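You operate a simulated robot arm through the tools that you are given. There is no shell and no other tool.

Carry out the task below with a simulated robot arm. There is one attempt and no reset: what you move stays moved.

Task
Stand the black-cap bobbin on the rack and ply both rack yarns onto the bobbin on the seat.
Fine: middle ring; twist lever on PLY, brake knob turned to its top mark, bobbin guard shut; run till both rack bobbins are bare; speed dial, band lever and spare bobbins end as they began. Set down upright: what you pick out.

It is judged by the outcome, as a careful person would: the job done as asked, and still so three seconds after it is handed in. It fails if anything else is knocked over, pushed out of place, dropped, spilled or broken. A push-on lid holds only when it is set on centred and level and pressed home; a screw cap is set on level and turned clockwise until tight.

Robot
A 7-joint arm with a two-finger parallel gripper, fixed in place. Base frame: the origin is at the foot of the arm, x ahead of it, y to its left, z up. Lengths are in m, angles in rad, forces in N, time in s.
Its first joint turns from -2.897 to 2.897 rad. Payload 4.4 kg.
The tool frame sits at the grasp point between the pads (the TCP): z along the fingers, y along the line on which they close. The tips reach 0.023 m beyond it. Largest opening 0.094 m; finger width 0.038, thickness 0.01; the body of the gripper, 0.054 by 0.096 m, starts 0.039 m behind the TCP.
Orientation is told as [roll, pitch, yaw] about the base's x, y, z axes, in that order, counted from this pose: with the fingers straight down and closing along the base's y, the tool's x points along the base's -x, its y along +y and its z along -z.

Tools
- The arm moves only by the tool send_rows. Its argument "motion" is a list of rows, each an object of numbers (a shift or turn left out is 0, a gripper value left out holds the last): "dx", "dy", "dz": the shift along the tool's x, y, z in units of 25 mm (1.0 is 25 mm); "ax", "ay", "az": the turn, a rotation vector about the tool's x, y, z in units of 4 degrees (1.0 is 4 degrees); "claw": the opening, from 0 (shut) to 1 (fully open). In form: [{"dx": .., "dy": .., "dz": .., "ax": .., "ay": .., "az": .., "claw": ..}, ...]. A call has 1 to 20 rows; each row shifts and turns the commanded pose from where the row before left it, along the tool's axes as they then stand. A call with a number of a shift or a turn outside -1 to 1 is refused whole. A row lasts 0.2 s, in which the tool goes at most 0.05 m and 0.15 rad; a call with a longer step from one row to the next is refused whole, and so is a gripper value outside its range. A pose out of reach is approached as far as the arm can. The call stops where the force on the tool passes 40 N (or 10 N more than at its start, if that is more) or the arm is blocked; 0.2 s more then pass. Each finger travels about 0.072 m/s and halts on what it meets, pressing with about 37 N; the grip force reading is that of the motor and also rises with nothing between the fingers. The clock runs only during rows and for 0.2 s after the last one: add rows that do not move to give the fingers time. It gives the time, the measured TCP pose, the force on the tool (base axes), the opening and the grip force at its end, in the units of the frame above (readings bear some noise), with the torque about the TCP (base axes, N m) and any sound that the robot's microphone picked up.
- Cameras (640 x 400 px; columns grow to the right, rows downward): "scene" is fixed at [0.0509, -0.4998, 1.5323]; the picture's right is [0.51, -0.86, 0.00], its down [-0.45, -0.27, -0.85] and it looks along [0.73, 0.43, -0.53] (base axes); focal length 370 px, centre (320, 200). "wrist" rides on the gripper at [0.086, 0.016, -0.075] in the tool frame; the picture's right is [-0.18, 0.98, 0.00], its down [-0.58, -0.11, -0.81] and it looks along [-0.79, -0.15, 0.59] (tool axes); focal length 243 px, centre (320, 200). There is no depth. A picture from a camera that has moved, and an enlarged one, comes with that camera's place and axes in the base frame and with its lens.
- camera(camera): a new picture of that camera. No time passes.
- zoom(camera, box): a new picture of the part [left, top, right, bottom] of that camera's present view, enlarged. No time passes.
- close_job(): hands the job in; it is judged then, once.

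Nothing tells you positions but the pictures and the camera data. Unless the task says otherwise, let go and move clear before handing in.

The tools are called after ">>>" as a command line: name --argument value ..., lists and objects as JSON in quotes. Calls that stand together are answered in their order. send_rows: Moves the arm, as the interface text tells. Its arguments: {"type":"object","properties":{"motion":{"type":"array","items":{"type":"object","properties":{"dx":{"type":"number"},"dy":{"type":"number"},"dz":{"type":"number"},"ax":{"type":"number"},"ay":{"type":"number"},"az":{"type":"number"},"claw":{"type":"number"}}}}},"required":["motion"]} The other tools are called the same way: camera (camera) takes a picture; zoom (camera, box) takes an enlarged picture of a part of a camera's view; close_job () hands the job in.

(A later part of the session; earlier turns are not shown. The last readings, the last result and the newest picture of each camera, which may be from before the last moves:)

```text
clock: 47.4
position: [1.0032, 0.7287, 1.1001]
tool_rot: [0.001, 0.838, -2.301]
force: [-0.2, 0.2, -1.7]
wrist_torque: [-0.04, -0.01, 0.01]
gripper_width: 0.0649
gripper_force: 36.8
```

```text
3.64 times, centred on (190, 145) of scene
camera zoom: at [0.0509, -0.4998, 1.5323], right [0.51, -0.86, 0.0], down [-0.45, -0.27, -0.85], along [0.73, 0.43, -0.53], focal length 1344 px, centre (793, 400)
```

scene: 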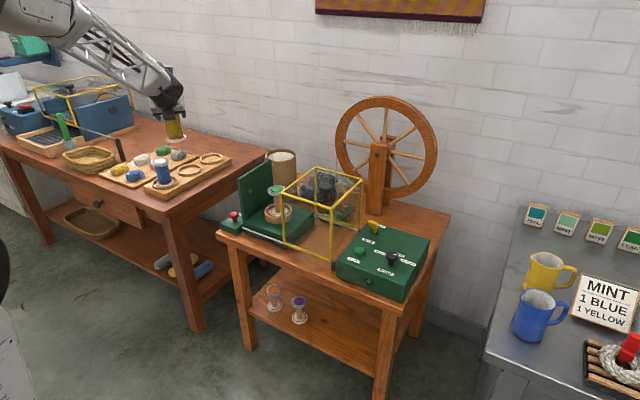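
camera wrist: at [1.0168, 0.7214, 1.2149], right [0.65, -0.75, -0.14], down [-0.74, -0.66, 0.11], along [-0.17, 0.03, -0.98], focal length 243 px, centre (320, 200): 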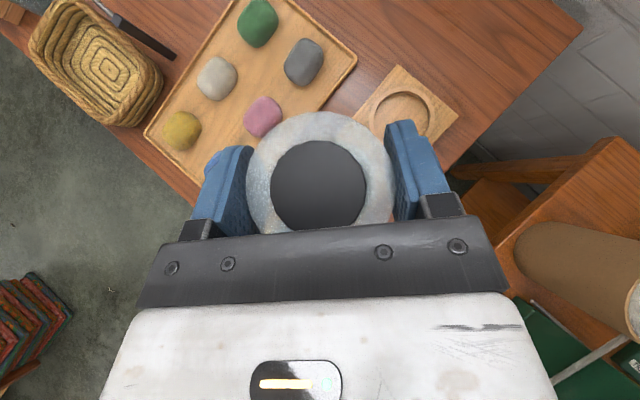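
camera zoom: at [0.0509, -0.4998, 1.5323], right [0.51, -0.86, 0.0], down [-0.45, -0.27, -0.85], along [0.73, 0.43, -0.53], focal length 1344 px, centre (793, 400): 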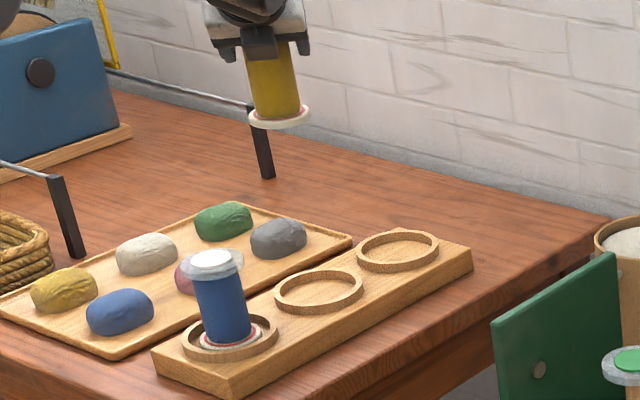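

The bobbin is over the middle ring. I'll descend to about 3 cm above the board and check alignment.

>>> send_rows --motion '[{"dx": -0.5, "dz": 0.45}, {"dx": -0.7, "dz": 0.63}, {"dx": -0.7, "dz": 0.63}, {"dx": -0.7, "dz": 0.63}, {"dx": -0.7, "dz": 0.63}, {"dx": -0.7, "dz": 0.63}, {"dx": -0.7, "dz": 0.63}, {"dx": -0.65, "dz": 0.585}, {"dx": -0.4, "dz": 0.36}, {}]'

>>> camera --camera "wrist"

>>> zoom --camera "scene" --box '[150, 120, 250, 210]'

```text
clock: 49.6
position: [1.0043, 0.7317, 0.9077]
tool_rot: [0.003, 0.838, -2.299]
force: [0.3, 0.2, -0.7]
wrist_torque: [0.04, 0.0, 0.01]
gripper_width: 0.0646
gripper_force: 37.2
```

```text
taken
camera wrist: at [1.0169, 0.7232, 1.0229], right [0.65, -0.75, -0.14], down [-0.74, -0.66, 0.11], along [-0.17, 0.03, -0.98], focal length 243 px, centre (320, 200)
```

wrist: 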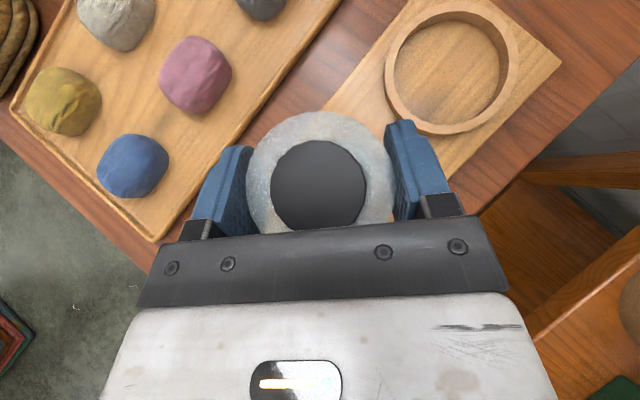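

```text
4.44 times, centred on (200, 165) of scene
camera zoom: at [0.0509, -0.4998, 1.5323], right [0.51, -0.86, 0.0], down [-0.45, -0.27, -0.85], along [0.73, 0.43, -0.53], focal length 1643 px, centre (853, 356)
```

zoom: 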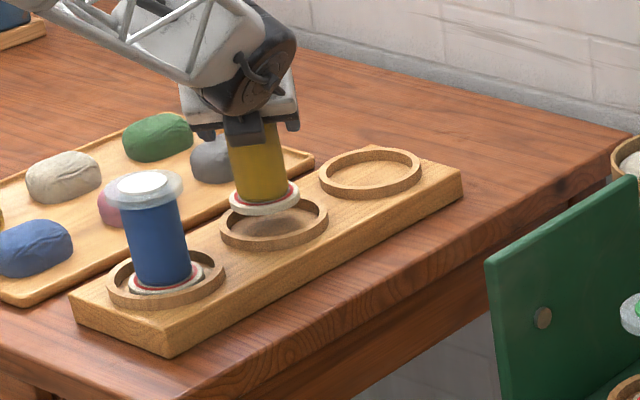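

The bobbin needs to shift about 7 mm in -y to centre in the ring. I'll correct that, lower further and check again.

>>> send_rows --motion '[{"dx": -0.174, "dz": -0.194, "dy": 0.127}, {"dx": -0.2, "dz": 0.18}, {"dx": -0.2, "dz": 0.18}, {}]'

>>> zoom --camera "scene" --box '[170, 140, 240, 200]'

>>> camera --camera "wrist"

```text
clock: 50.6
position: [1.0008, 0.7234, 0.8951]
tool_rot: [0.002, 0.838, -2.3]
force: [0.4, -0.5, -0.4]
wrist_torque: [0.02, 0.0, 0.0]
gripper_width: 0.0645
gripper_force: 36.6
```

```text
6.67 times, centred on (205, 170) of scene
camera zoom: at [0.0509, -0.4998, 1.5323], right [0.51, -0.86, 0.0], down [-0.45, -0.27, -0.85], along [0.73, 0.43, -0.53], focal length 2465 px, centre (1087, 400)
```

zoom: 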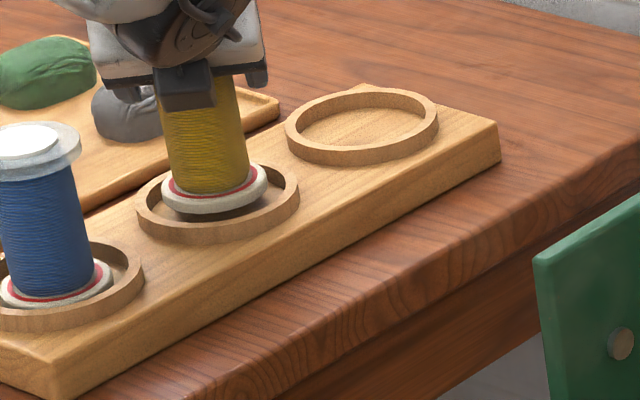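

```text
taken
camera wrist: at [1.0146, 0.7145, 1.0094], right [0.65, -0.75, -0.14], down [-0.74, -0.66, 0.11], along [-0.17, 0.03, -0.98], focal length 243 px, centre (320, 200)
```

wrist: 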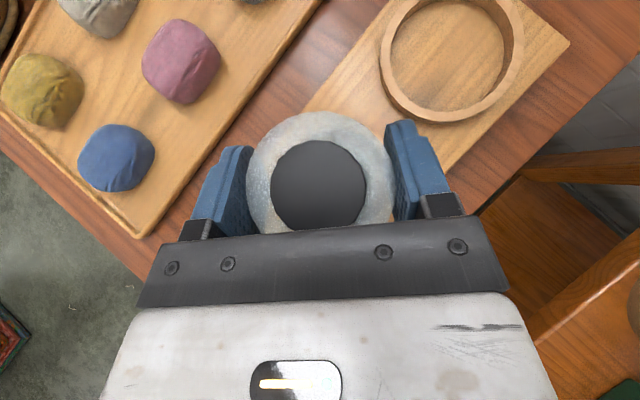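

It's centred in the ring. I'll lower in small steps until it touches.

>>> send_rows --motion '[{"dx": -0.0743, "dz": 0.0669}, {"dx": -0.0743, "dz": 0.0669}, {"dx": -0.0743, "dz": 0.0669}, {"dx": -0.0743, "dz": 0.0669}, {"dx": -0.0743, "dz": 0.0669}, {}]'

>>> zoom --camera "scene" --box '[170, 140, 240, 200]'

```text
clock: 52.0
position: [1.0024, 0.7224, 0.8818]
tool_rot: [0.002, 0.839, -2.299]
force: [-1.8, 0.6, 9.3]
wrist_torque: [0.22, 0.2, 0.0]
gripper_width: 0.0649
gripper_force: 37.4
```

```text
6.67 times, centred on (205, 170) of scene
camera zoom: at [0.0509, -0.4998, 1.5323], right [0.51, -0.86, 0.0], down [-0.45, -0.27, -0.85], along [0.73, 0.43, -0.53], focal length 2465 px, centre (1087, 400)
```

zoom: 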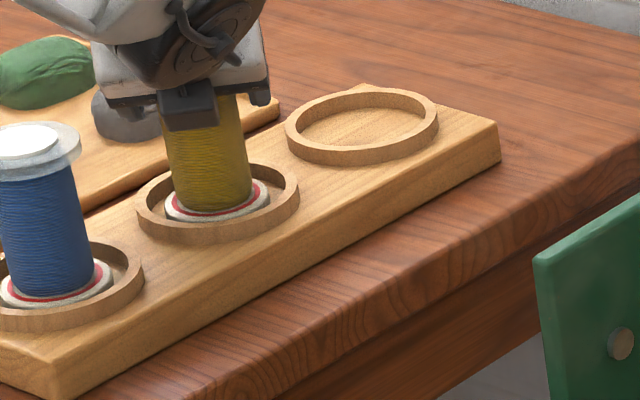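

Contact is made with the base inside the ring. I'll ease off slightly and open the gripper.

>>> send_rows --motion '[{"dx": 0.02, "dz": -0.018}, {"claw": 1}, {"claw": 1}, {"claw": 1}, {"claw": 1}]'

>>> camera --camera "wrist"

>>> zoom --camera "scene" --box '[170, 140, 240, 200]'

```text
clock: 53.2
position: [1.0017, 0.7227, 0.8812]
tool_rot: [0.001, 0.838, -2.3]
force: [0.0, 0.4, -0.1]
wrist_torque: [-0.02, 0.02, -0.04]
gripper_width: 0.0938
gripper_force: 0.1
```

```text
taken
camera wrist: at [1.0145, 0.7142, 0.9958], right [0.65, -0.75, -0.14], down [-0.74, -0.66, 0.11], along [-0.17, 0.03, -0.98], focal length 243 px, centre (320, 200)
```

wrist: 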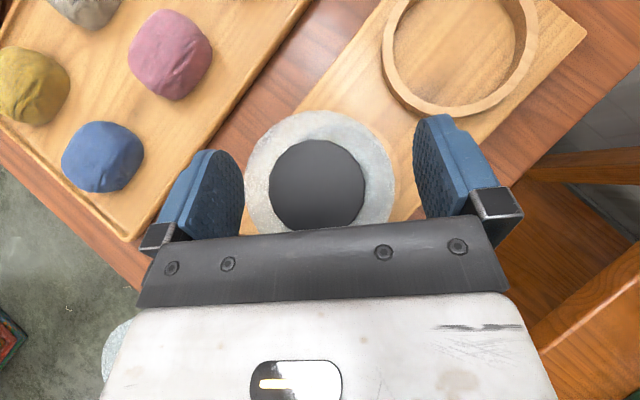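

```text
6.67 times, centred on (205, 170) of scene
camera zoom: at [0.0509, -0.4998, 1.5323], right [0.51, -0.86, 0.0], down [-0.45, -0.27, -0.85], along [0.73, 0.43, -0.53], focal length 2465 px, centre (1087, 400)
```

zoom: 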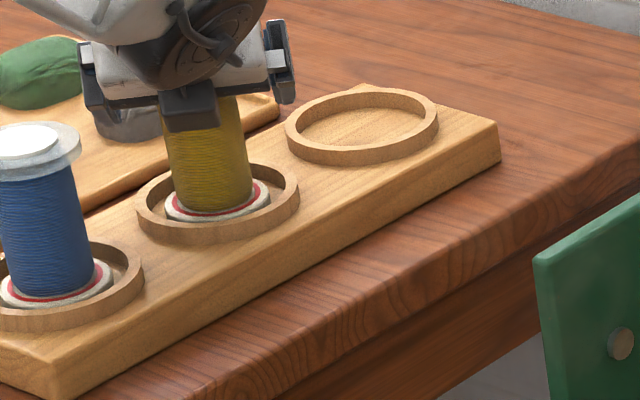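

The bobbin stands in the middle ring and is released. I'll rise straight up and clear.

>>> send_rows --motion '[{"dx": 0.3, "dz": -0.27}, {"dx": 0.5, "dz": -0.45}, {"dx": 0.743, "dz": -0.669}, {"dx": 0.743, "dz": -0.669}, {"dx": 0.743, "dz": -0.669}, {"dx": 0.743, "dz": -0.669}, {"dx": 0.743, "dz": -0.669}, {"dx": 0.743, "dz": -0.669}, {"dx": 0.743, "dz": -0.669}, {"dx": 0.743, "dz": -0.669}, {"dx": 0.743, "dz": -0.669}]'

>>> camera --camera "wrist"

>>> camera --camera "scene"

```text
clock: 55.6
position: [1.0016, 0.7241, 1.1344]
tool_rot: [0.002, 0.836, -2.302]
force: [-0.3, 0.2, -0.5]
wrist_torque: [0.01, 0.01, 0.03]
gripper_width: 0.0942
gripper_force: 0.1
```

```text
taken
camera wrist: at [1.0142, 0.7155, 1.2484], right [0.65, -0.75, -0.14], down [-0.74, -0.66, 0.11], along [-0.17, 0.03, -0.98], focal length 243 px, centre (320, 200)
```

wrist: 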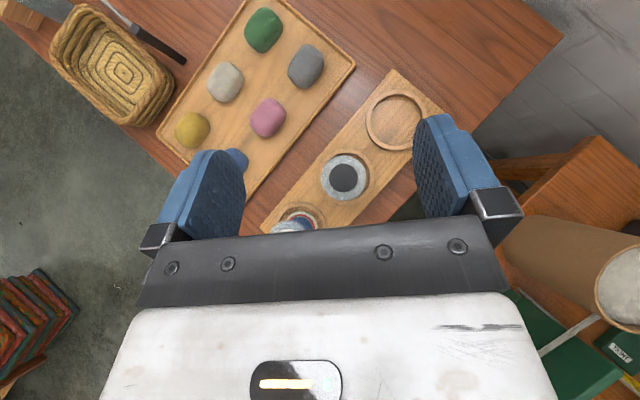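

```text
taken
```

scene: 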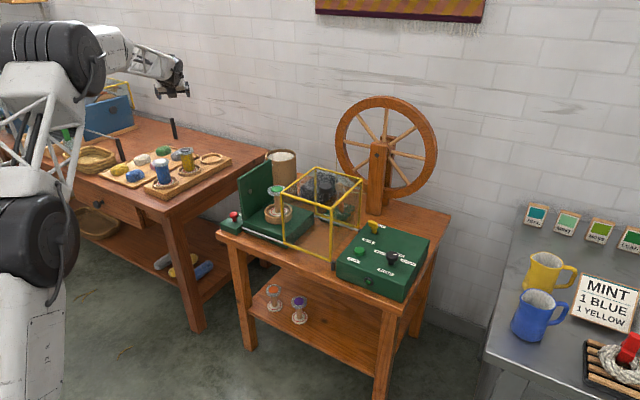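

The bobbin stands on the rack. Next is the brake knob at about (0.872, 0.364, 0.763), so I'll retract, bring the tool back to straight down, and turn it so the camera stays off the green plate.

>>> send_rows --motion '[{"dx": -0.764, "dz": -0.848, "dy": 0.343, "claw": 0.6}, {"dx": -0.764, "dz": -0.848, "dy": 0.343}, {"dx": -0.764, "dz": -0.848, "dy": 0.343}, {"dx": -0.764, "dz": -0.848, "dy": 0.343}, {"dx": -0.764, "dz": -0.848, "dy": 0.343}, {"dx": -0.764, "dz": -0.848, "dy": 0.343}, {"dx": -0.764, "dz": -0.848, "dy": 0.343}, {"dx": -0.764, "dz": -0.848, "dy": 0.343}, {"dx": -0.764, "dz": -0.848, "dy": 0.343}, {"dx": -0.764, "dz": -0.848, "dy": 0.343}, {"dx": -0.764, "dz": -0.848, "dy": 0.343}, {"dx": -0.764, "dz": -0.848, "dy": 0.343}, {"ay": -1}, {"ay": -1}, {"ay": -1}, {"ay": -1}, {"ay": -1}, {"ay": -1}]'

>>> send_rows --motion '[{"ay": -1}, {"ay": -1}, {"ay": -1}, {"ay": -1}, {"ay": -1}, {"ay": -1}, {"az": -1}, {"az": -1}, {"az": -1}, {"az": -1}, {"az": -1}, {"az": -1}, {"az": -1}, {"az": -1}, {"az": -1}, {"az": -1}]'

>>> camera --camera "wrist"

>>> camera --camera "scene"

```text
clock: 59.4
position: [0.8509, 0.4003, 1.1334]
tool_rot: [0.0, 0.417, -2.3]
force: [0.5, -0.6, 0.1]
wrist_torque: [-0.02, 0.0, 0.0]
gripper_width: 0.0565
gripper_force: 0.0
```

```text
clock: 62.8
position: [0.8517, 0.4002, 1.1336]
tool_rot: [0.0, 0.001, -1.602]
force: [0.2, 0.4, 0.3]
wrist_torque: [0.0, 0.03, 0.03]
gripper_width: 0.0562
gripper_force: 0.0
```

```text
taken
camera wrist: at [0.8693, 0.4872, 1.2088], right [0.98, -0.22, 0.0], down [-0.13, -0.58, 0.81], along [-0.17, -0.79, -0.59], focal length 243 px, centre (320, 200)
```

wrist: 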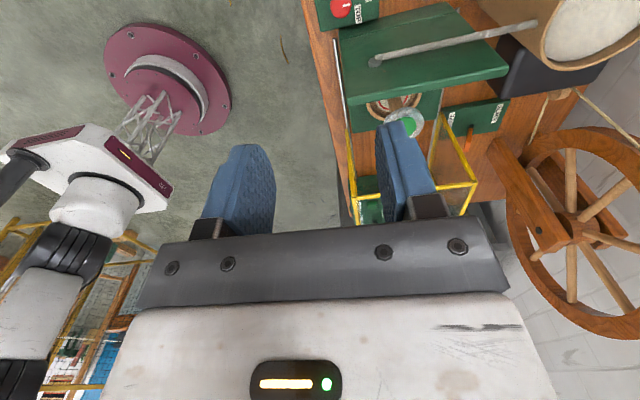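

```text
taken
```

scene: 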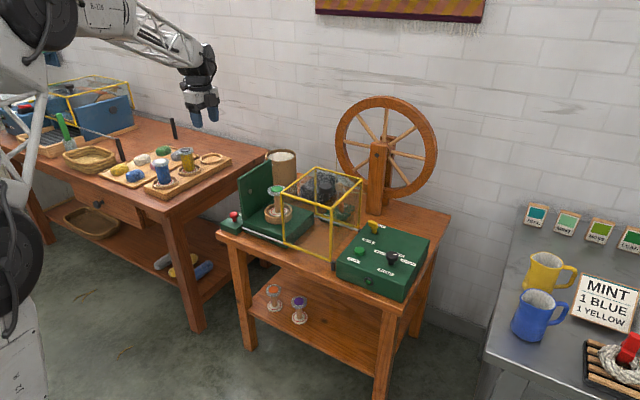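

I'll turn on to the starting orientation for the knob (about -45°) and look.

>>> send_rows --motion '[{"az": -1}, {"az": -1}, {"az": -1}, {"az": -1}, {"az": -1}, {"az": -1}, {"az": -1}, {"az": -1}, {"az": -1}, {"az": -1}, {"az": -1}, {"az": -1}]'

>>> camera --camera "wrist"

```text
clock: 65.4
position: [0.8502, 0.3995, 1.1329]
tool_rot: [-0.001, 0.002, -0.765]
force: [1.4, 0.2, -0.5]
wrist_torque: [0.0, 0.0, 0.01]
gripper_width: 0.0565
gripper_force: 0.1
```

```text
taken
camera wrist: at [0.7983, 0.4723, 1.2077], right [0.81, 0.58, 0.0], down [0.34, -0.48, 0.81], along [0.47, -0.66, -0.59], focal length 243 px, centre (320, 200)
```

wrist: 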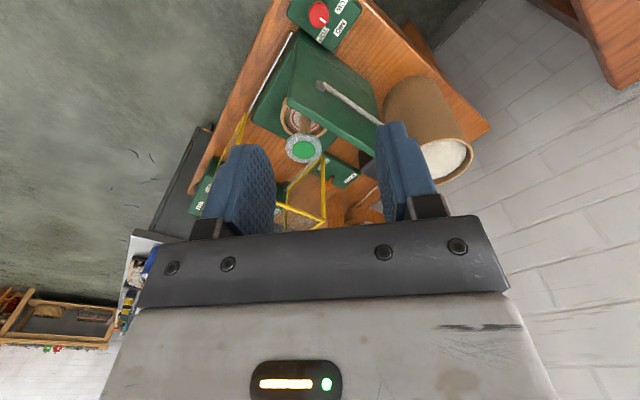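

>>> zoom --camera "wrist" --box '[260, 0, 400, 90]'

```text
4.44 times, centred on (330, 45) of wrist
camera zoom: at [0.7983, 0.4723, 1.2077], right [0.81, 0.58, 0.0], down [0.34, -0.48, 0.81], along [0.47, -0.66, -0.59], focal length 1078 px, centre (276, 889)
```

zoom: 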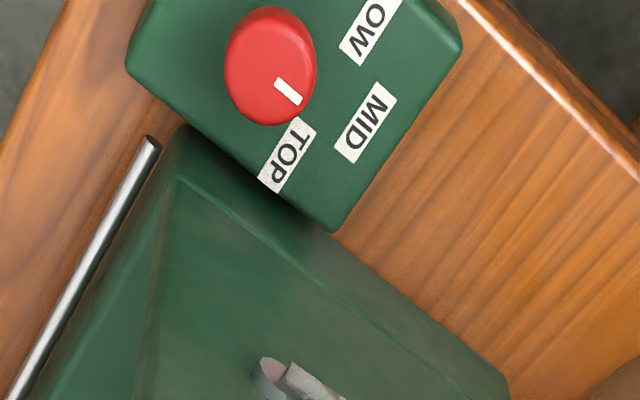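

The knob's centre is about (0.8726, 0.3655), and TOP is about 45° clockwise from MID. I'll adjust the angle, move over the knob and descend partway.

>>> send_rows --motion '[{"az": 1}, {"az": 1}, {"dx": -0.81, "dy": -0.07}, {"dx": -0.81, "dy": -0.07}, {"dz": 1}, {"dz": 1}, {"dz": 1}, {"dz": 1}, {"dz": 1}, {"dz": 1}, {"dz": 1}, {"dz": 1}, {"dz": 1}, {"dz": 1}, {"dz": 0.6}, {}]'

>>> camera --camera "wrist"

>>> zoom --camera "scene" --box '[200, 150, 300, 250]'

```text
clock: 68.8
position: [0.8701, 0.3664, 0.8696]
tool_rot: [0.0, -0.002, -0.904]
force: [-0.2, 0.6, 0.8]
wrist_torque: [0.0, 0.02, 0.0]
gripper_width: 0.0563
gripper_force: 0.1
```

```text
taken
camera wrist: at [0.8291, 0.4449, 0.9455], right [0.89, 0.46, 0.0], down [0.27, -0.52, 0.81], along [0.37, -0.72, -0.59], focal length 243 px, centre (320, 200)
```

wrist: 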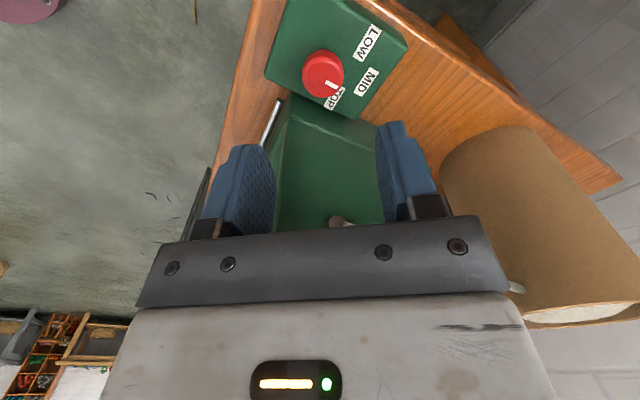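

```text
4.00 times, centred on (250, 200) of scene
camera zoom: at [0.0509, -0.4998, 1.5323], right [0.51, -0.86, 0.0], down [-0.45, -0.27, -0.85], along [0.73, 0.43, -0.53], focal length 1479 px, centre (600, 200)
```

zoom: 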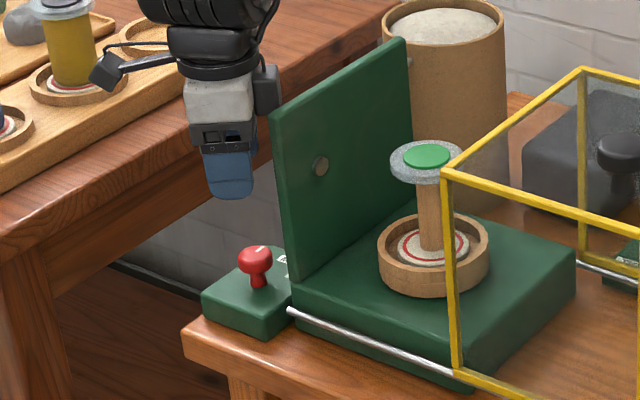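

The fingers are centred over the knob. I'll descend to grip height.

>>> zoom --camera "wrist" --box '[270, 10, 420, 130]'

>>> send_rows --motion '[{"dy": 0.09, "dx": -0.04}, {"dz": 0.7}, {"dz": 0.7}, {"dz": 0.7}, {"dz": 0.7}, {"dz": 0.7}, {"dz": 0.5}, {}]'

>>> camera --camera "wrist"

>>> zoom --camera "scene" --box '[200, 170, 280, 250]'

```text
3.33 times, centred on (345, 70) of wrist
camera zoom: at [0.8291, 0.4449, 0.9455], right [0.89, 0.46, 0.0], down [0.27, -0.52, 0.81], along [0.37, -0.72, -0.59], focal length 809 px, centre (237, 633)
```

zoom: 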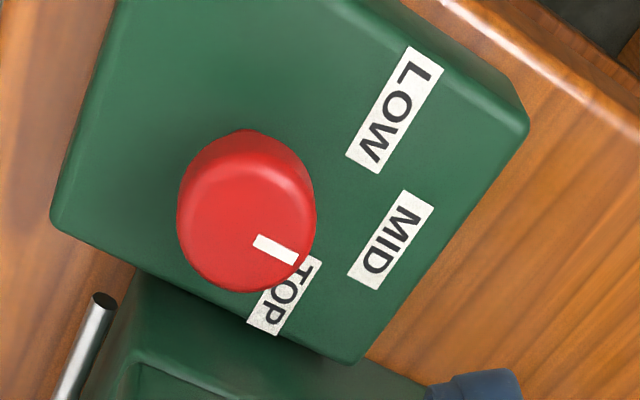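

```text
clock: 70.6
position: [0.8765, 0.3655, 0.7657]
tool_rot: [0.0, 0.0, -0.905]
force: [0.2, 0.0, -0.5]
wrist_torque: [-0.02, -0.02, 0.02]
gripper_width: 0.0565
gripper_force: 0.1
```

```text
taken
camera wrist: at [0.8339, 0.4447, 0.8415], right [0.89, 0.46, 0.0], down [0.27, -0.52, 0.81], along [0.37, -0.72, -0.59], focal length 243 px, centre (320, 200)
```

wrist: 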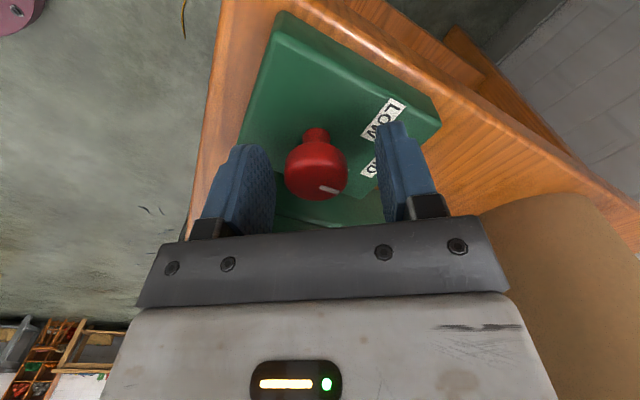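

```text
5.00 times, centred on (240, 210) of scene
camera zoom: at [0.0509, -0.4998, 1.5323], right [0.51, -0.86, 0.0], down [-0.45, -0.27, -0.85], along [0.73, 0.43, -0.53], focal length 1849 px, centre (720, 150)
```

zoom: 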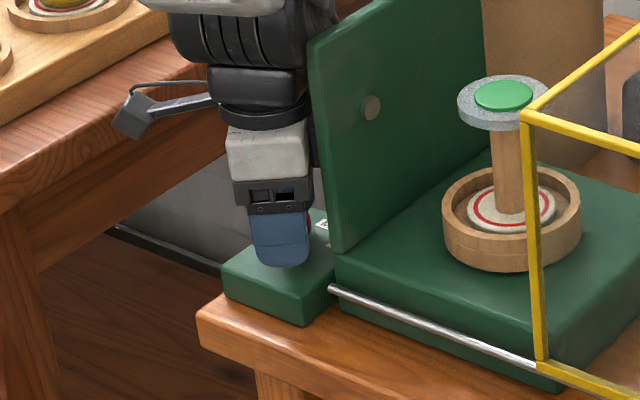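

The fingers straddle the knob. I'll centre by 2.5 mm, then close.

>>> send_rows --motion '[{"dy": -0.1}, {"claw": 0}, {"claw": 0}, {"claw": 0}, {"claw": 0}]'

>>> camera --camera "wrist"

```text
clock: 71.8
position: [0.8734, 0.3651, 0.7676]
tool_rot: [0.001, -0.003, -0.905]
force: [11.0, 6.3, -3.3]
wrist_torque: [0.07, -0.18, 0.05]
gripper_width: 0.0315
gripper_force: 45.4
```

```text
taken
camera wrist: at [0.8318, 0.4432, 0.842], right [0.89, 0.46, 0.0], down [0.27, -0.52, 0.81], along [0.37, -0.72, -0.59], focal length 243 px, centre (320, 200)
```

wrist: 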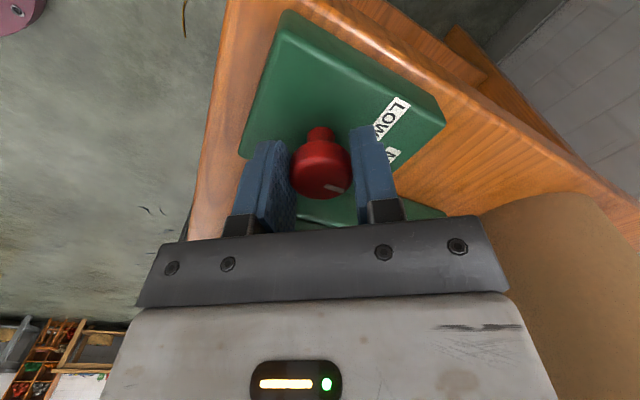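

It's gripped at 31.5 mm with a small side load. I'll relieve the load, then start turning clockwise.

>>> send_rows --motion '[{"dy": 0.08}, {}]'

```text
clock: 72.4
position: [0.8725, 0.3646, 0.7659]
tool_rot: [-0.005, 0.0, -0.904]
force: [-9.6, -2.6, 9.6]
wrist_torque: [-0.24, 0.18, -0.04]
gripper_width: 0.0314
gripper_force: 44.7
stopped in row 2: the force on the tool passed its limit at 43 N (the readings are from after the stop); the commanded pose is now the measured one
```

The controller is stiff but the load is now modest. I'll turn gently in small steps.

>>> send_rows --motion '[{"az": 0.4}, {"az": 0.5}, {"az": 0.5}, {}]'

>>> zoom --camera "wrist" --box '[220, 80, 460, 240]'

```text
clock: 73.4
position: [0.8734, 0.3645, 0.7671]
tool_rot: [-0.003, -0.002, -1.003]
force: [1.9, -3.2, 15.4]
wrist_torque: [0.01, 0.02, 0.01]
gripper_width: 0.0315
gripper_force: 45.0
```

```text
2.50 times, centred on (340, 160) of wrist
camera zoom: at [0.8401, 0.4471, 0.8419], right [0.93, 0.37, 0.0], down [0.22, -0.55, 0.81], along [0.3, -0.75, -0.59], focal length 606 px, centre (270, 300)
```

zoom: 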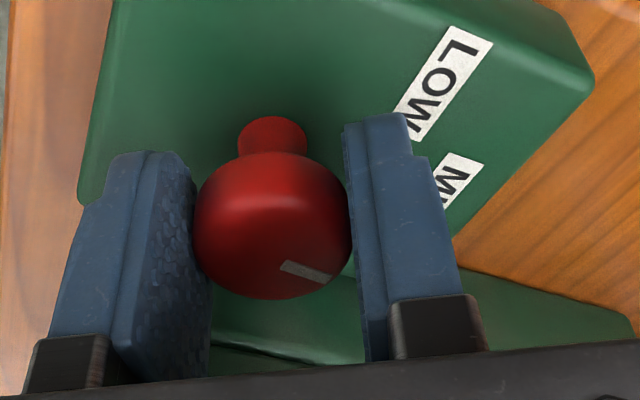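

The knob is turning with the gripper. I'll continue.

>>> send_rows --motion '[{"az": 0.5, "dz": -0.02}, {"az": 0.6}, {"az": 0.6}, {"az": 0.6}, {"az": 0.6}, {"az": 0.6}, {}]'

>>> zoom --camera "wrist" --box '[220, 80, 460, 240]'

```text
clock: 75.0
position: [0.8737, 0.3658, 0.7669]
tool_rot: [-0.003, 0.0, -1.247]
force: [18.6, 33.6, -1.2]
wrist_torque: [-0.06, -0.17, 0.16]
gripper_width: 0.0312
gripper_force: 44.7
```

```text
2.50 times, centred on (340, 160) of wrist
camera zoom: at [0.8612, 0.4537, 0.8418], right [0.99, 0.14, 0.0], down [0.08, -0.58, 0.81], along [0.11, -0.8, -0.59], focal length 606 px, centre (270, 300)
```

zoom: 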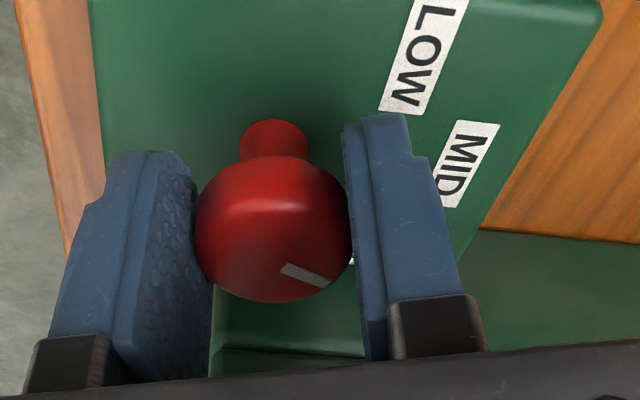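

There's a side load of about 38 N, probably a small axis offset. I'll shift about 1 mm in the direction of the push and check.

>>> send_rows --motion '[{"dy": 0.03, "dx": 0.028}, {}]'

>>> zoom --camera "scene" --box '[200, 150, 290, 250]'

```text
clock: 75.6
position: [0.8745, 0.3655, 0.7671]
tool_rot: [-0.005, -0.001, -1.248]
force: [-23.7, 14.3, 20.3]
wrist_torque: [0.37, 0.51, -0.05]
gripper_width: 0.0316
gripper_force: 45.2
```

```text
4.00 times, centred on (245, 200) of scene
camera zoom: at [0.0509, -0.4998, 1.5323], right [0.51, -0.86, 0.0], down [-0.45, -0.27, -0.85], along [0.73, 0.43, -0.53], focal length 1479 px, centre (620, 200)
```

zoom: 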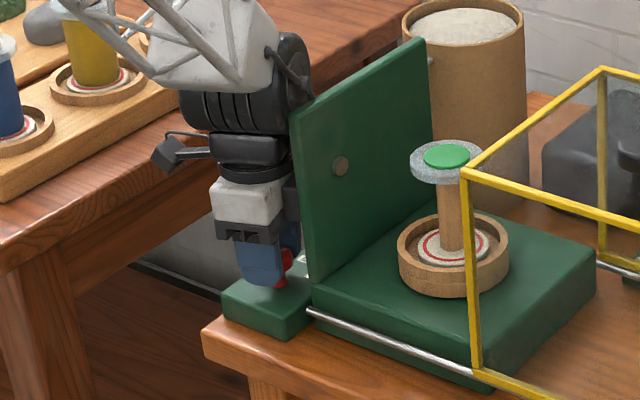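

The readings are small stiff preloads. I'll carry on turning with tiny relief shifts.

>>> send_rows --motion '[{"dy": -0.014, "dx": 0.012, "dz": -0.01}, {"az": 0.5}, {"az": 0.5}, {"az": 0.5}, {"az": 0.5}, {}]'

>>> zoom --camera "wrist" --box '[220, 80, 460, 240]'

```text
clock: 77.0
position: [0.8743, 0.3658, 0.767]
tool_rot: [-0.002, -0.002, -1.389]
force: [5.8, 17.0, -13.7]
wrist_torque: [0.23, -0.17, 0.03]
gripper_width: 0.0312
gripper_force: 44.8
```

```text
2.50 times, centred on (340, 160) of wrist
camera zoom: at [0.8742, 0.4546, 0.8417], right [1.0, 0.0, 0.0], down [0.0, -0.59, 0.81], along [0.0, -0.81, -0.59], focal length 606 px, centre (270, 300)
```

zoom: 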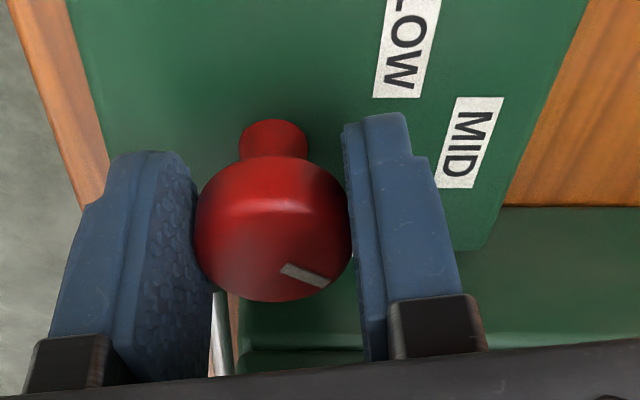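

27.8° so far, and the pointer moves with the gripper. I'll continue to about 45°.

>>> send_rows --motion '[{"az": 0.5, "dx": 0.01}, {"az": 0.5}, {"az": 0.5}, {"az": 0.5}, {"az": 0.5}, {}]'

>>> send_rows --motion '[{"az": 0.5}, {"az": 0.5}, {"az": 0.5}, {"az": 0.3}, {}]'

>>> zoom --camera "wrist" --box '[220, 80, 460, 240]'

```text
clock: 78.0
position: [0.8739, 0.3663, 0.7669]
tool_rot: [-0.003, -0.002, -1.522]
force: [11.8, 8.2, -9.4]
wrist_torque: [-0.02, -0.22, 0.02]
gripper_width: 0.0313
gripper_force: 44.8
stopped in row 5: the force on the tool passed its limit at 42 N (the readings are from after the stop); the commanded pose is now the measured one
```

```text
clock: 79.2
position: [0.8755, 0.3646, 0.7663]
tool_rot: [-0.001, -0.002, -1.647]
force: [26.1, 18.7, -22.2]
wrist_torque: [0.54, -0.12, 0.07]
gripper_width: 0.0315
gripper_force: 45.0
```

```text
2.50 times, centred on (340, 160) of wrist
camera zoom: at [0.8973, 0.4508, 0.8419], right [0.97, -0.26, 0.0], down [-0.15, -0.57, 0.81], along [-0.21, -0.78, -0.59], focal length 606 px, centre (270, 300)
```

zoom: 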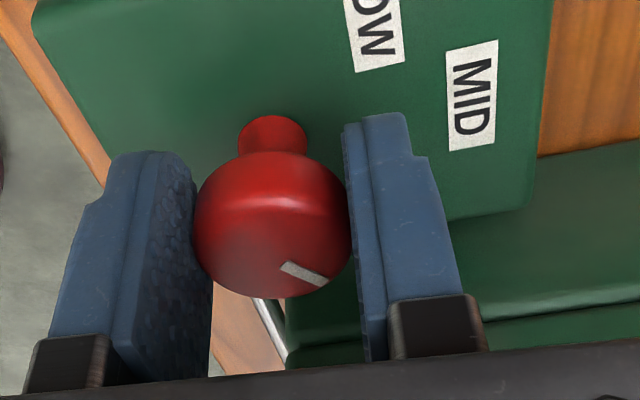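

I'll add a last 2.4° and then open to inspect the pointer.

>>> send_rows --motion '[{"az": 0.6}, {}]'

>>> send_rows --motion '[{"claw": 0.6}, {"claw": 0.6}, {"claw": 0.6}, {}]'

>>> send_rows --motion '[{"dz": -0.5}, {"dz": -0.8}, {"dz": -1}, {"dz": -1}, {"dz": -1}, {}]'

>>> camera --camera "wrist"

>>> zoom --camera "wrist" --box '[240, 0, 420, 120]'

```text
clock: 79.8
position: [0.8751, 0.3654, 0.7665]
tool_rot: [-0.003, -0.002, -1.691]
force: [24.6, 4.1, -19.0]
wrist_torque: [0.44, -0.38, 0.08]
gripper_width: 0.0316
gripper_force: 45.3
```

```text
clock: 80.8
position: [0.8748, 0.3652, 0.7677]
tool_rot: [-0.001, -0.002, -1.69]
force: [-0.7, -0.5, 0.1]
wrist_torque: [0.03, -0.04, 0.0]
gripper_width: 0.0566
gripper_force: 0.0
```

```text
clock: 82.2
position: [0.8743, 0.365, 0.8726]
tool_rot: [-0.002, 0.0, -1.689]
force: [-0.6, 0.5, 0.8]
wrist_torque: [-0.04, -0.02, -0.02]
gripper_width: 0.0563
gripper_force: 0.1
```

```text
taken
camera wrist: at [0.8999, 0.4503, 0.9482], right [0.95, -0.3, 0.0], down [-0.18, -0.56, 0.81], along [-0.24, -0.77, -0.59], focal length 243 px, centre (320, 200)
```

wrist: 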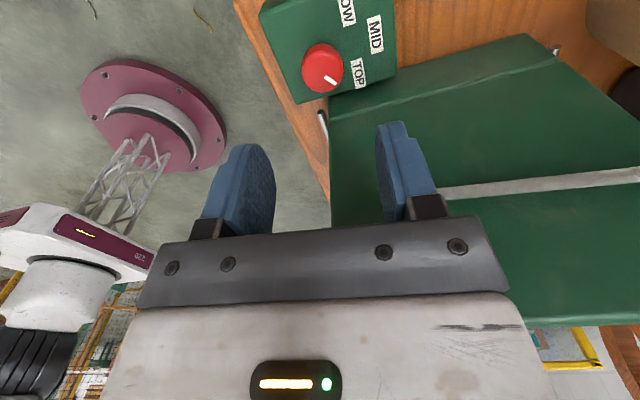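

```text
3.33 times, centred on (330, 60) of wrist
camera zoom: at [0.8999, 0.4503, 0.9482], right [0.95, -0.3, 0.0], down [-0.18, -0.56, 0.81], along [-0.24, -0.77, -0.59], focal length 809 px, centre (287, 667)
```

zoom: 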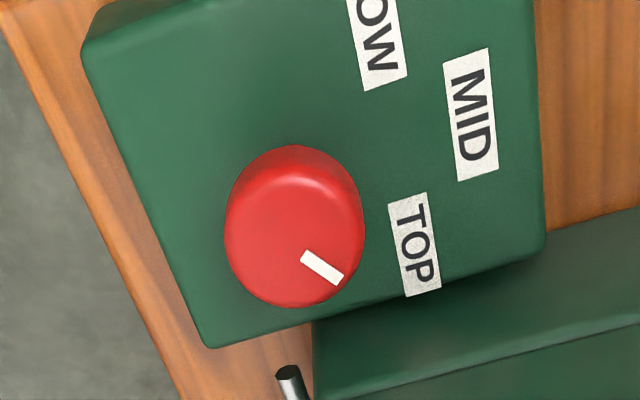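

The brake knob now points at TOP. Next is the guard handle, so I'll rise, turn the tool back to its original yaw and look at the guard from there.

>>> send_rows --motion '[{"dz": -1}, {"dz": -1}, {"dz": -1}, {"dz": -1}, {"dz": -1}, {"dz": -1}, {"dz": -1}, {"dz": -1}, {"dz": -1}, {"dz": -1}, {"az": -1}, {"az": -1}, {"az": -1}, {"az": -1}, {"az": -1}, {"az": -1}, {"az": -1}, {"az": -1}, {"az": -1}, {"az": -1}]'

>>> send_rows --motion '[{"az": -1}, {"az": -1}, {"az": -1}, {"az": -1}, {"az": -1}, {"az": -1}, {"az": -1}, {"az": -1}, {"az": -1}, {"az": -1}, {"az": -1}, {"az": -1}, {"az": -1}, {"az": -1}, {"az": -0.2}]'

>>> send_rows --motion '[{"dy": -1, "dx": 0.3}, {"dy": -1, "dx": 0.3}, {"dy": -1, "dx": 0.3}, {"dy": -1, "dx": 0.3}, {"dy": -1, "dx": 0.3}, {"dy": -1, "dx": 0.3}, {"dy": -1, "dx": 0.3}, {"dy": -1, "dx": 0.3}, {"dy": -1, "dx": 0.3}, {"dy": -1, "dx": 0.3}, {"dy": -1}, {"dy": -1}, {"dy": -1}, {"dy": -1}, {}]'

>>> camera --camera "wrist"

>>> camera --camera "scene"

```text
clock: 86.4
position: [0.8761, 0.3657, 1.1244]
tool_rot: [-0.002, -0.001, -0.991]
force: [-0.2, -0.8, 1.1]
wrist_torque: [0.0, 0.03, -0.02]
gripper_width: 0.0564
gripper_force: 0.1
```

```text
clock: 89.6
position: [0.8751, 0.3663, 1.1238]
tool_rot: [-0.002, 0.002, 0.002]
force: [-0.5, 0.7, -0.4]
wrist_torque: [0.02, 0.02, 0.03]
gripper_width: 0.0566
gripper_force: 0.1
```

```text
clock: 92.8
position: [0.8012, 0.0176, 1.1255]
tool_rot: [-0.003, 0.001, -0.001]
force: [-0.8, 0.3, -0.8]
wrist_torque: [0.0, -0.01, 0.01]
gripper_width: 0.0567
gripper_force: 0.0
```

```text
taken
camera wrist: at [0.7137, 0.0342, 1.2008], right [0.18, 0.98, 0.0], down [0.58, -0.11, 0.81], along [0.79, -0.15, -0.59], focal length 243 px, centre (320, 200)
```

wrist: 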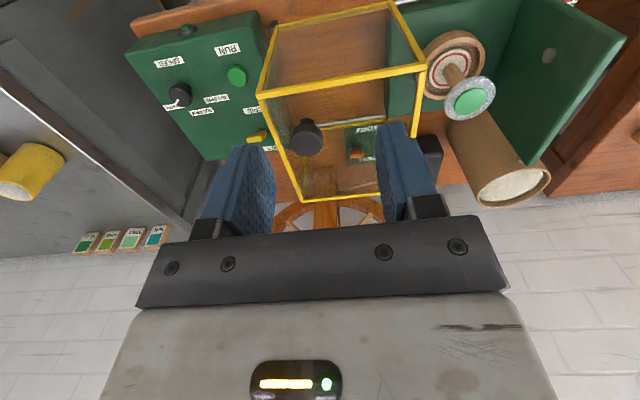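

```text
taken
```

scene: 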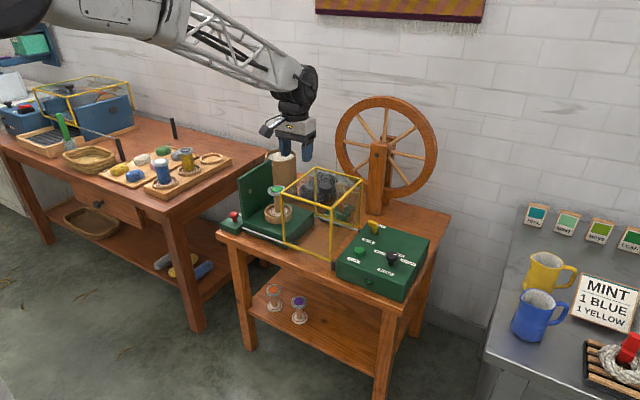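

>>> zoom --camera "wrist" --box '[240, 0, 460, 220]'

>>> zoom --camera "scene" --box '[270, 150, 380, 260]'

```text
1.82 times, centred on (350, 110) of wrist
camera zoom: at [0.7137, 0.0342, 1.2008], right [0.18, 0.98, 0.0], down [0.58, -0.11, 0.81], along [0.79, -0.15, -0.59], focal length 441 px, centre (266, 364)
```

zoom: 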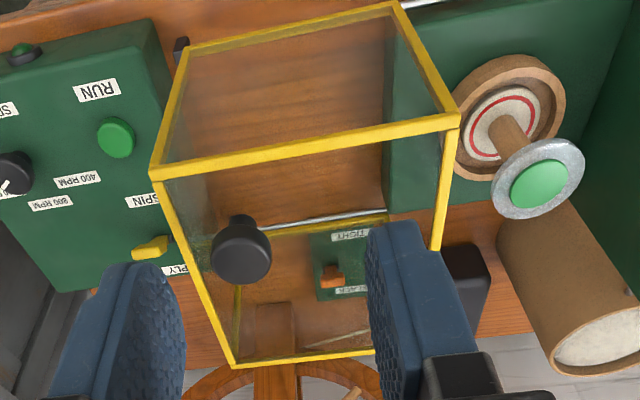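

```text
3.64 times, centred on (325, 205) of scene
camera zoom: at [0.0509, -0.4998, 1.5323], right [0.51, -0.86, 0.0], down [-0.45, -0.27, -0.85], along [0.73, 0.43, -0.53], focal length 1344 px, centre (302, 182)
```

zoom: 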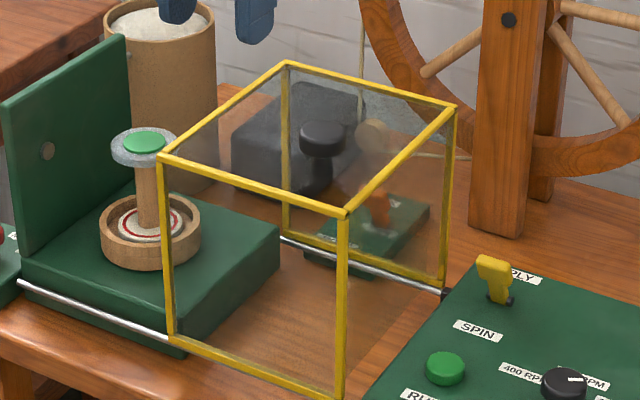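

The guard handle's head is at about (0.900, -0.015), with its top at z≈0.975. I'll move over it and descend around it.

>>> send_rows --motion '[{"dx": -0.99, "dy": -0.33, "claw": 0.78}, {"dx": -0.99, "dy": -0.33}, {"dx": -0.99, "dy": -0.33}, {"dx": -0.98, "dy": -0.33}, {"dz": 0.8}, {"dz": 0.8}, {"dz": 0.8}, {}]'

>>> camera --camera "wrist"

>>> zoom --camera "scene" --box '[270, 130, 380, 240]'

```text
clock: 94.6
position: [0.8975, -0.0179, 1.0661]
tool_rot: [-0.002, 0.004, -0.001]
force: [0.4, -0.1, -0.5]
wrist_torque: [0.0, -0.02, 0.01]
gripper_width: 0.0732
gripper_force: 0.1
```

```text
taken
camera wrist: at [0.8105, -0.0003, 1.1408], right [0.18, 0.98, 0.0], down [0.58, -0.11, 0.81], along [0.79, -0.15, -0.59], focal length 243 px, centre (320, 200)
```

wrist: 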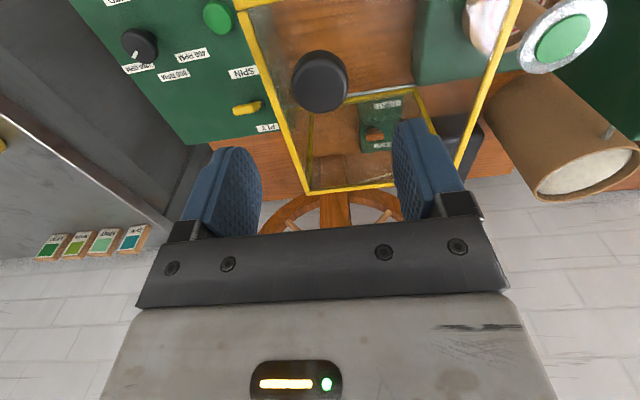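

```text
3.64 times, centred on (325, 185) of scene
camera zoom: at [0.0509, -0.4998, 1.5323], right [0.51, -0.86, 0.0], down [-0.45, -0.27, -0.85], along [0.73, 0.43, -0.53], focal length 1344 px, centre (302, 254)
```

zoom: 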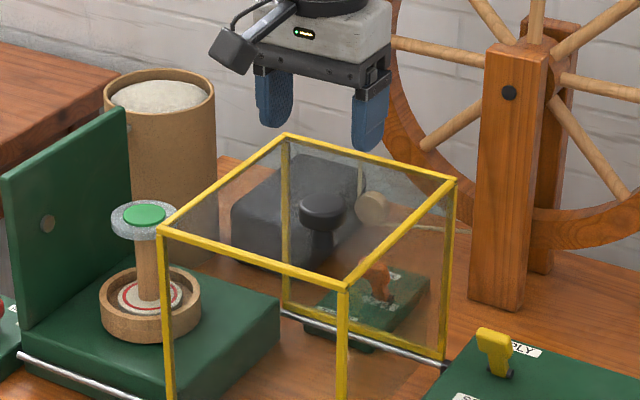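

It's aligned. I'll descend over the handle and close on it.

>>> send_rows --motion '[{"dz": 0.7, "dy": 0.06}, {"dz": 0.7}, {"dz": 0.7}, {"dz": 0.7}, {"dz": 0.7}, {"dz": 0.66}, {}]'

>>> camera --camera "wrist"

>>> zoom --camera "scene" --box '[270, 130, 380, 240]'

```text
clock: 96.2
position: [0.8994, -0.0172, 0.9642]
tool_rot: [0.0, -0.001, 0.001]
force: [-10.2, 0.3, 24.1]
wrist_torque: [1.03, 0.7, 0.5]
gripper_width: 0.0735
gripper_force: 0.7
```

```text
taken
camera wrist: at [0.8124, 0.0005, 1.0382], right [0.18, 0.98, 0.0], down [0.58, -0.11, 0.81], along [0.79, -0.15, -0.59], focal length 243 px, centre (320, 200)
```

wrist: 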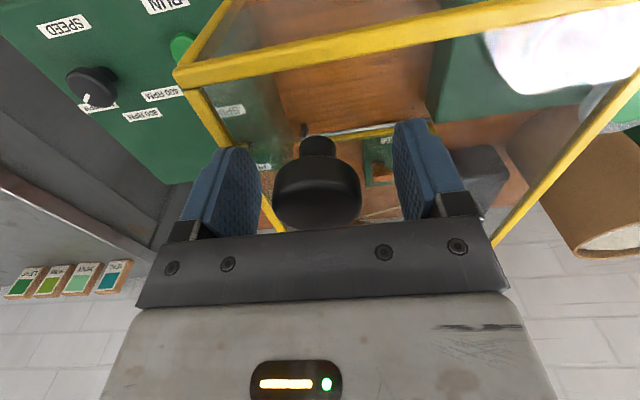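

```text
3.64 times, centred on (325, 185) of scene
camera zoom: at [0.0509, -0.4998, 1.5323], right [0.51, -0.86, 0.0], down [-0.45, -0.27, -0.85], along [0.73, 0.43, -0.53], focal length 1344 px, centre (302, 254)
```

zoom: 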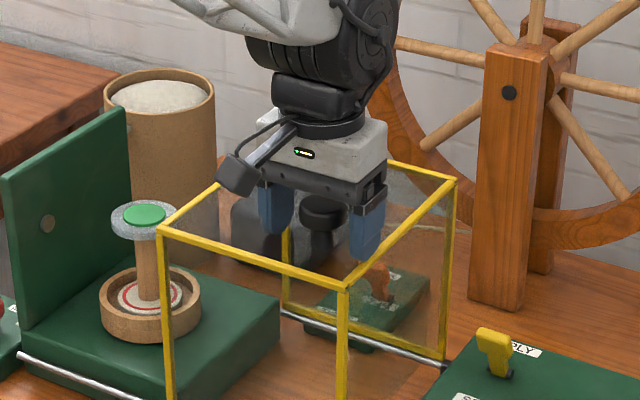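

One fingertip touched the guard's front bar. I'll raise about 7 mm and check the load before gripping.

>>> send_rows --motion '[{"dz": -0.28}, {}]'

>>> zoom --camera "wrist" --box '[160, 40, 500, 240]'

```text
clock: 96.8
position: [0.8993, -0.0164, 0.9679]
tool_rot: [-0.003, 0.001, 0.0]
force: [0.0, 0.4, 0.1]
wrist_torque: [0.0, 0.04, -0.02]
gripper_width: 0.0731
gripper_force: 0.1
```

```text
1.88 times, centred on (330, 140) of wrist
camera zoom: at [0.8123, 0.0002, 1.0428], right [0.18, 0.98, 0.0], down [0.58, -0.11, 0.81], along [0.79, -0.15, -0.59], focal length 457 px, centre (301, 313)
```

zoom: 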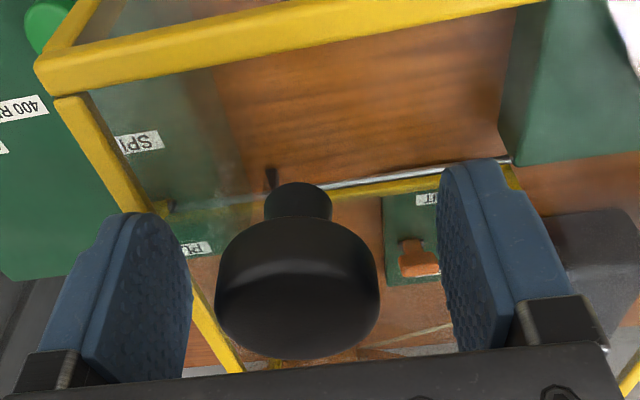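

It's clear now. Closing on the handle.

>>> send_rows --motion '[{"claw": 0.3}, {"claw": 0.2}, {"claw": 0}, {"claw": 0}, {"claw": 0}, {"claw": 0}]'

>>> zoom --camera "wrist" --box '[160, 40, 500, 240]'

```text
clock: 98.2
position: [0.9004, -0.0169, 0.9677]
tool_rot: [-0.002, 0.003, 0.0]
force: [-0.7, 0.3, -3.0]
wrist_torque: [-0.03, -0.05, 0.02]
gripper_width: 0.0398
gripper_force: 45.3
```

```text
1.88 times, centred on (330, 140) of wrist
camera zoom: at [0.8123, 0.0002, 1.0431], right [0.18, 0.98, 0.0], down [0.58, -0.11, 0.81], along [0.79, -0.15, -0.59], focal length 457 px, centre (301, 313)
```

zoom: 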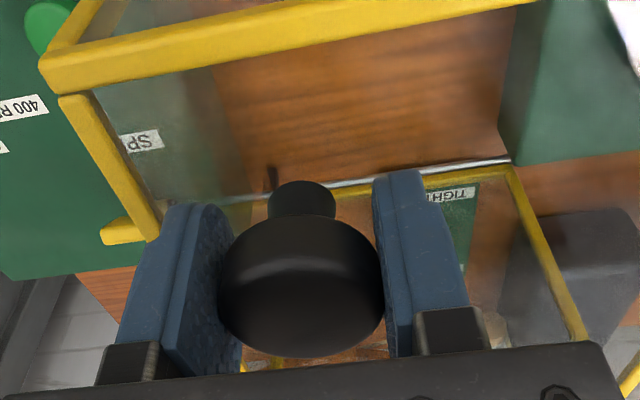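

I have the handle. I'll slide the guard toward the plate (+y), watching the force.

>>> send_rows --motion '[{"dy": 0.2}, {"dy": 0.4}, {"dy": 0.4}, {"dy": 0.4}, {"dy": 0.4}, {"dy": 0.4}, {"dy": 0.4}, {}]'

>>> camera --camera "scene"

```text
clock: 100.0
position: [0.8985, 0.0502, 0.9667]
tool_rot: [-0.002, 0.003, 0.0]
force: [26.2, -1.4, -14.9]
wrist_torque: [0.04, 0.03, 0.03]
gripper_width: 0.0394
gripper_force: 45.3
```

```text
taken
```

scene: 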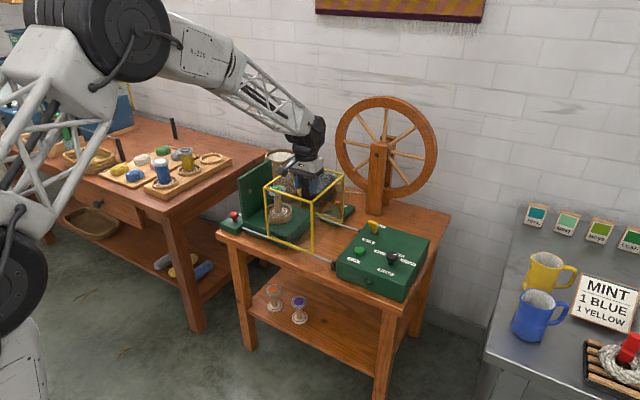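

The guard slides well. I'll continue with a slight relief in x.

>>> send_rows --motion '[{"dy": 0.2, "dx": -0.03, "dz": 0.015}, {"dy": 0.4}, {"dy": 0.4}, {"dy": 0.4}, {"dy": 0.4}, {"dy": 0.4}, {"dy": 0.4}, {}]'

>>> zoom --camera "scene" --box '[210, 130, 370, 270]'

```text
clock: 101.8
position: [0.899, 0.1153, 0.9682]
tool_rot: [-0.002, -0.002, 0.001]
force: [3.3, 0.2, 22.6]
wrist_torque: [-0.02, -0.22, -0.22]
gripper_width: 0.0396
gripper_force: 44.9
```

```text
2.86 times, centred on (290, 200) of scene
camera zoom: at [0.0509, -0.4998, 1.5323], right [0.51, -0.86, 0.0], down [-0.45, -0.27, -0.85], along [0.73, 0.43, -0.53], focal length 1056 px, centre (406, 200)
```

zoom: 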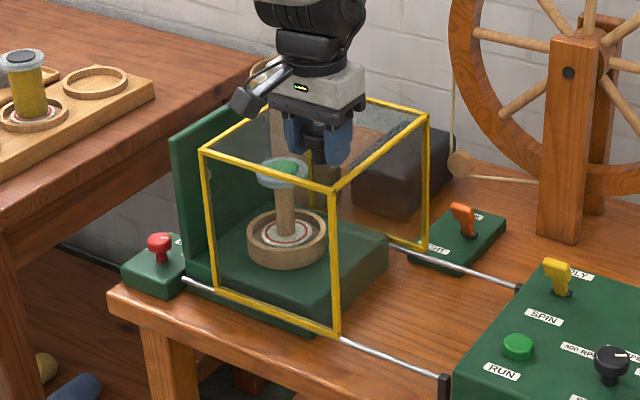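

About 3 cm remain. I'll continue in smaller steps until it meets the plate.

>>> send_rows --motion '[{"dy": 0.2, "dz": -0.015}, {"dy": 0.2}, {"dy": 0.2}, {"dy": 0.2}, {"dy": 0.2}, {"dy": 0.2}, {"dy": 0.2}, {"dy": 0.2}, {}]'

>>> zoom --camera "scene" --box '[210, 130, 370, 270]'

```text
clock: 103.8
position: [0.9, 0.1538, 0.9679]
tool_rot: [-0.002, 0.001, 0.0]
force: [11.8, -0.4, 2.9]
wrist_torque: [-0.04, -0.8, 0.14]
gripper_width: 0.0394
gripper_force: 45.0
```

```text
2.86 times, centred on (290, 200) of scene
camera zoom: at [0.0509, -0.4998, 1.5323], right [0.51, -0.86, 0.0], down [-0.45, -0.27, -0.85], along [0.73, 0.43, -0.53], focal length 1056 px, centre (406, 200)
```

zoom: 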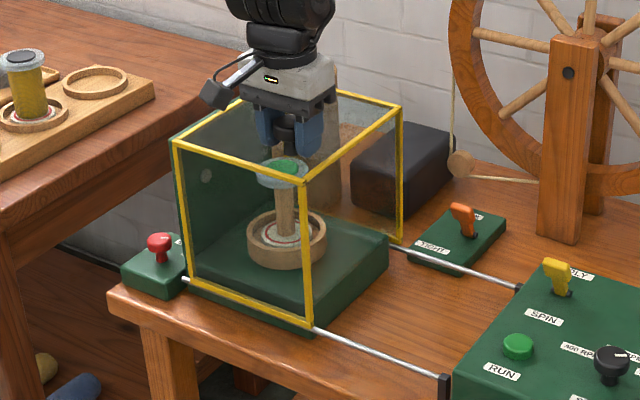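

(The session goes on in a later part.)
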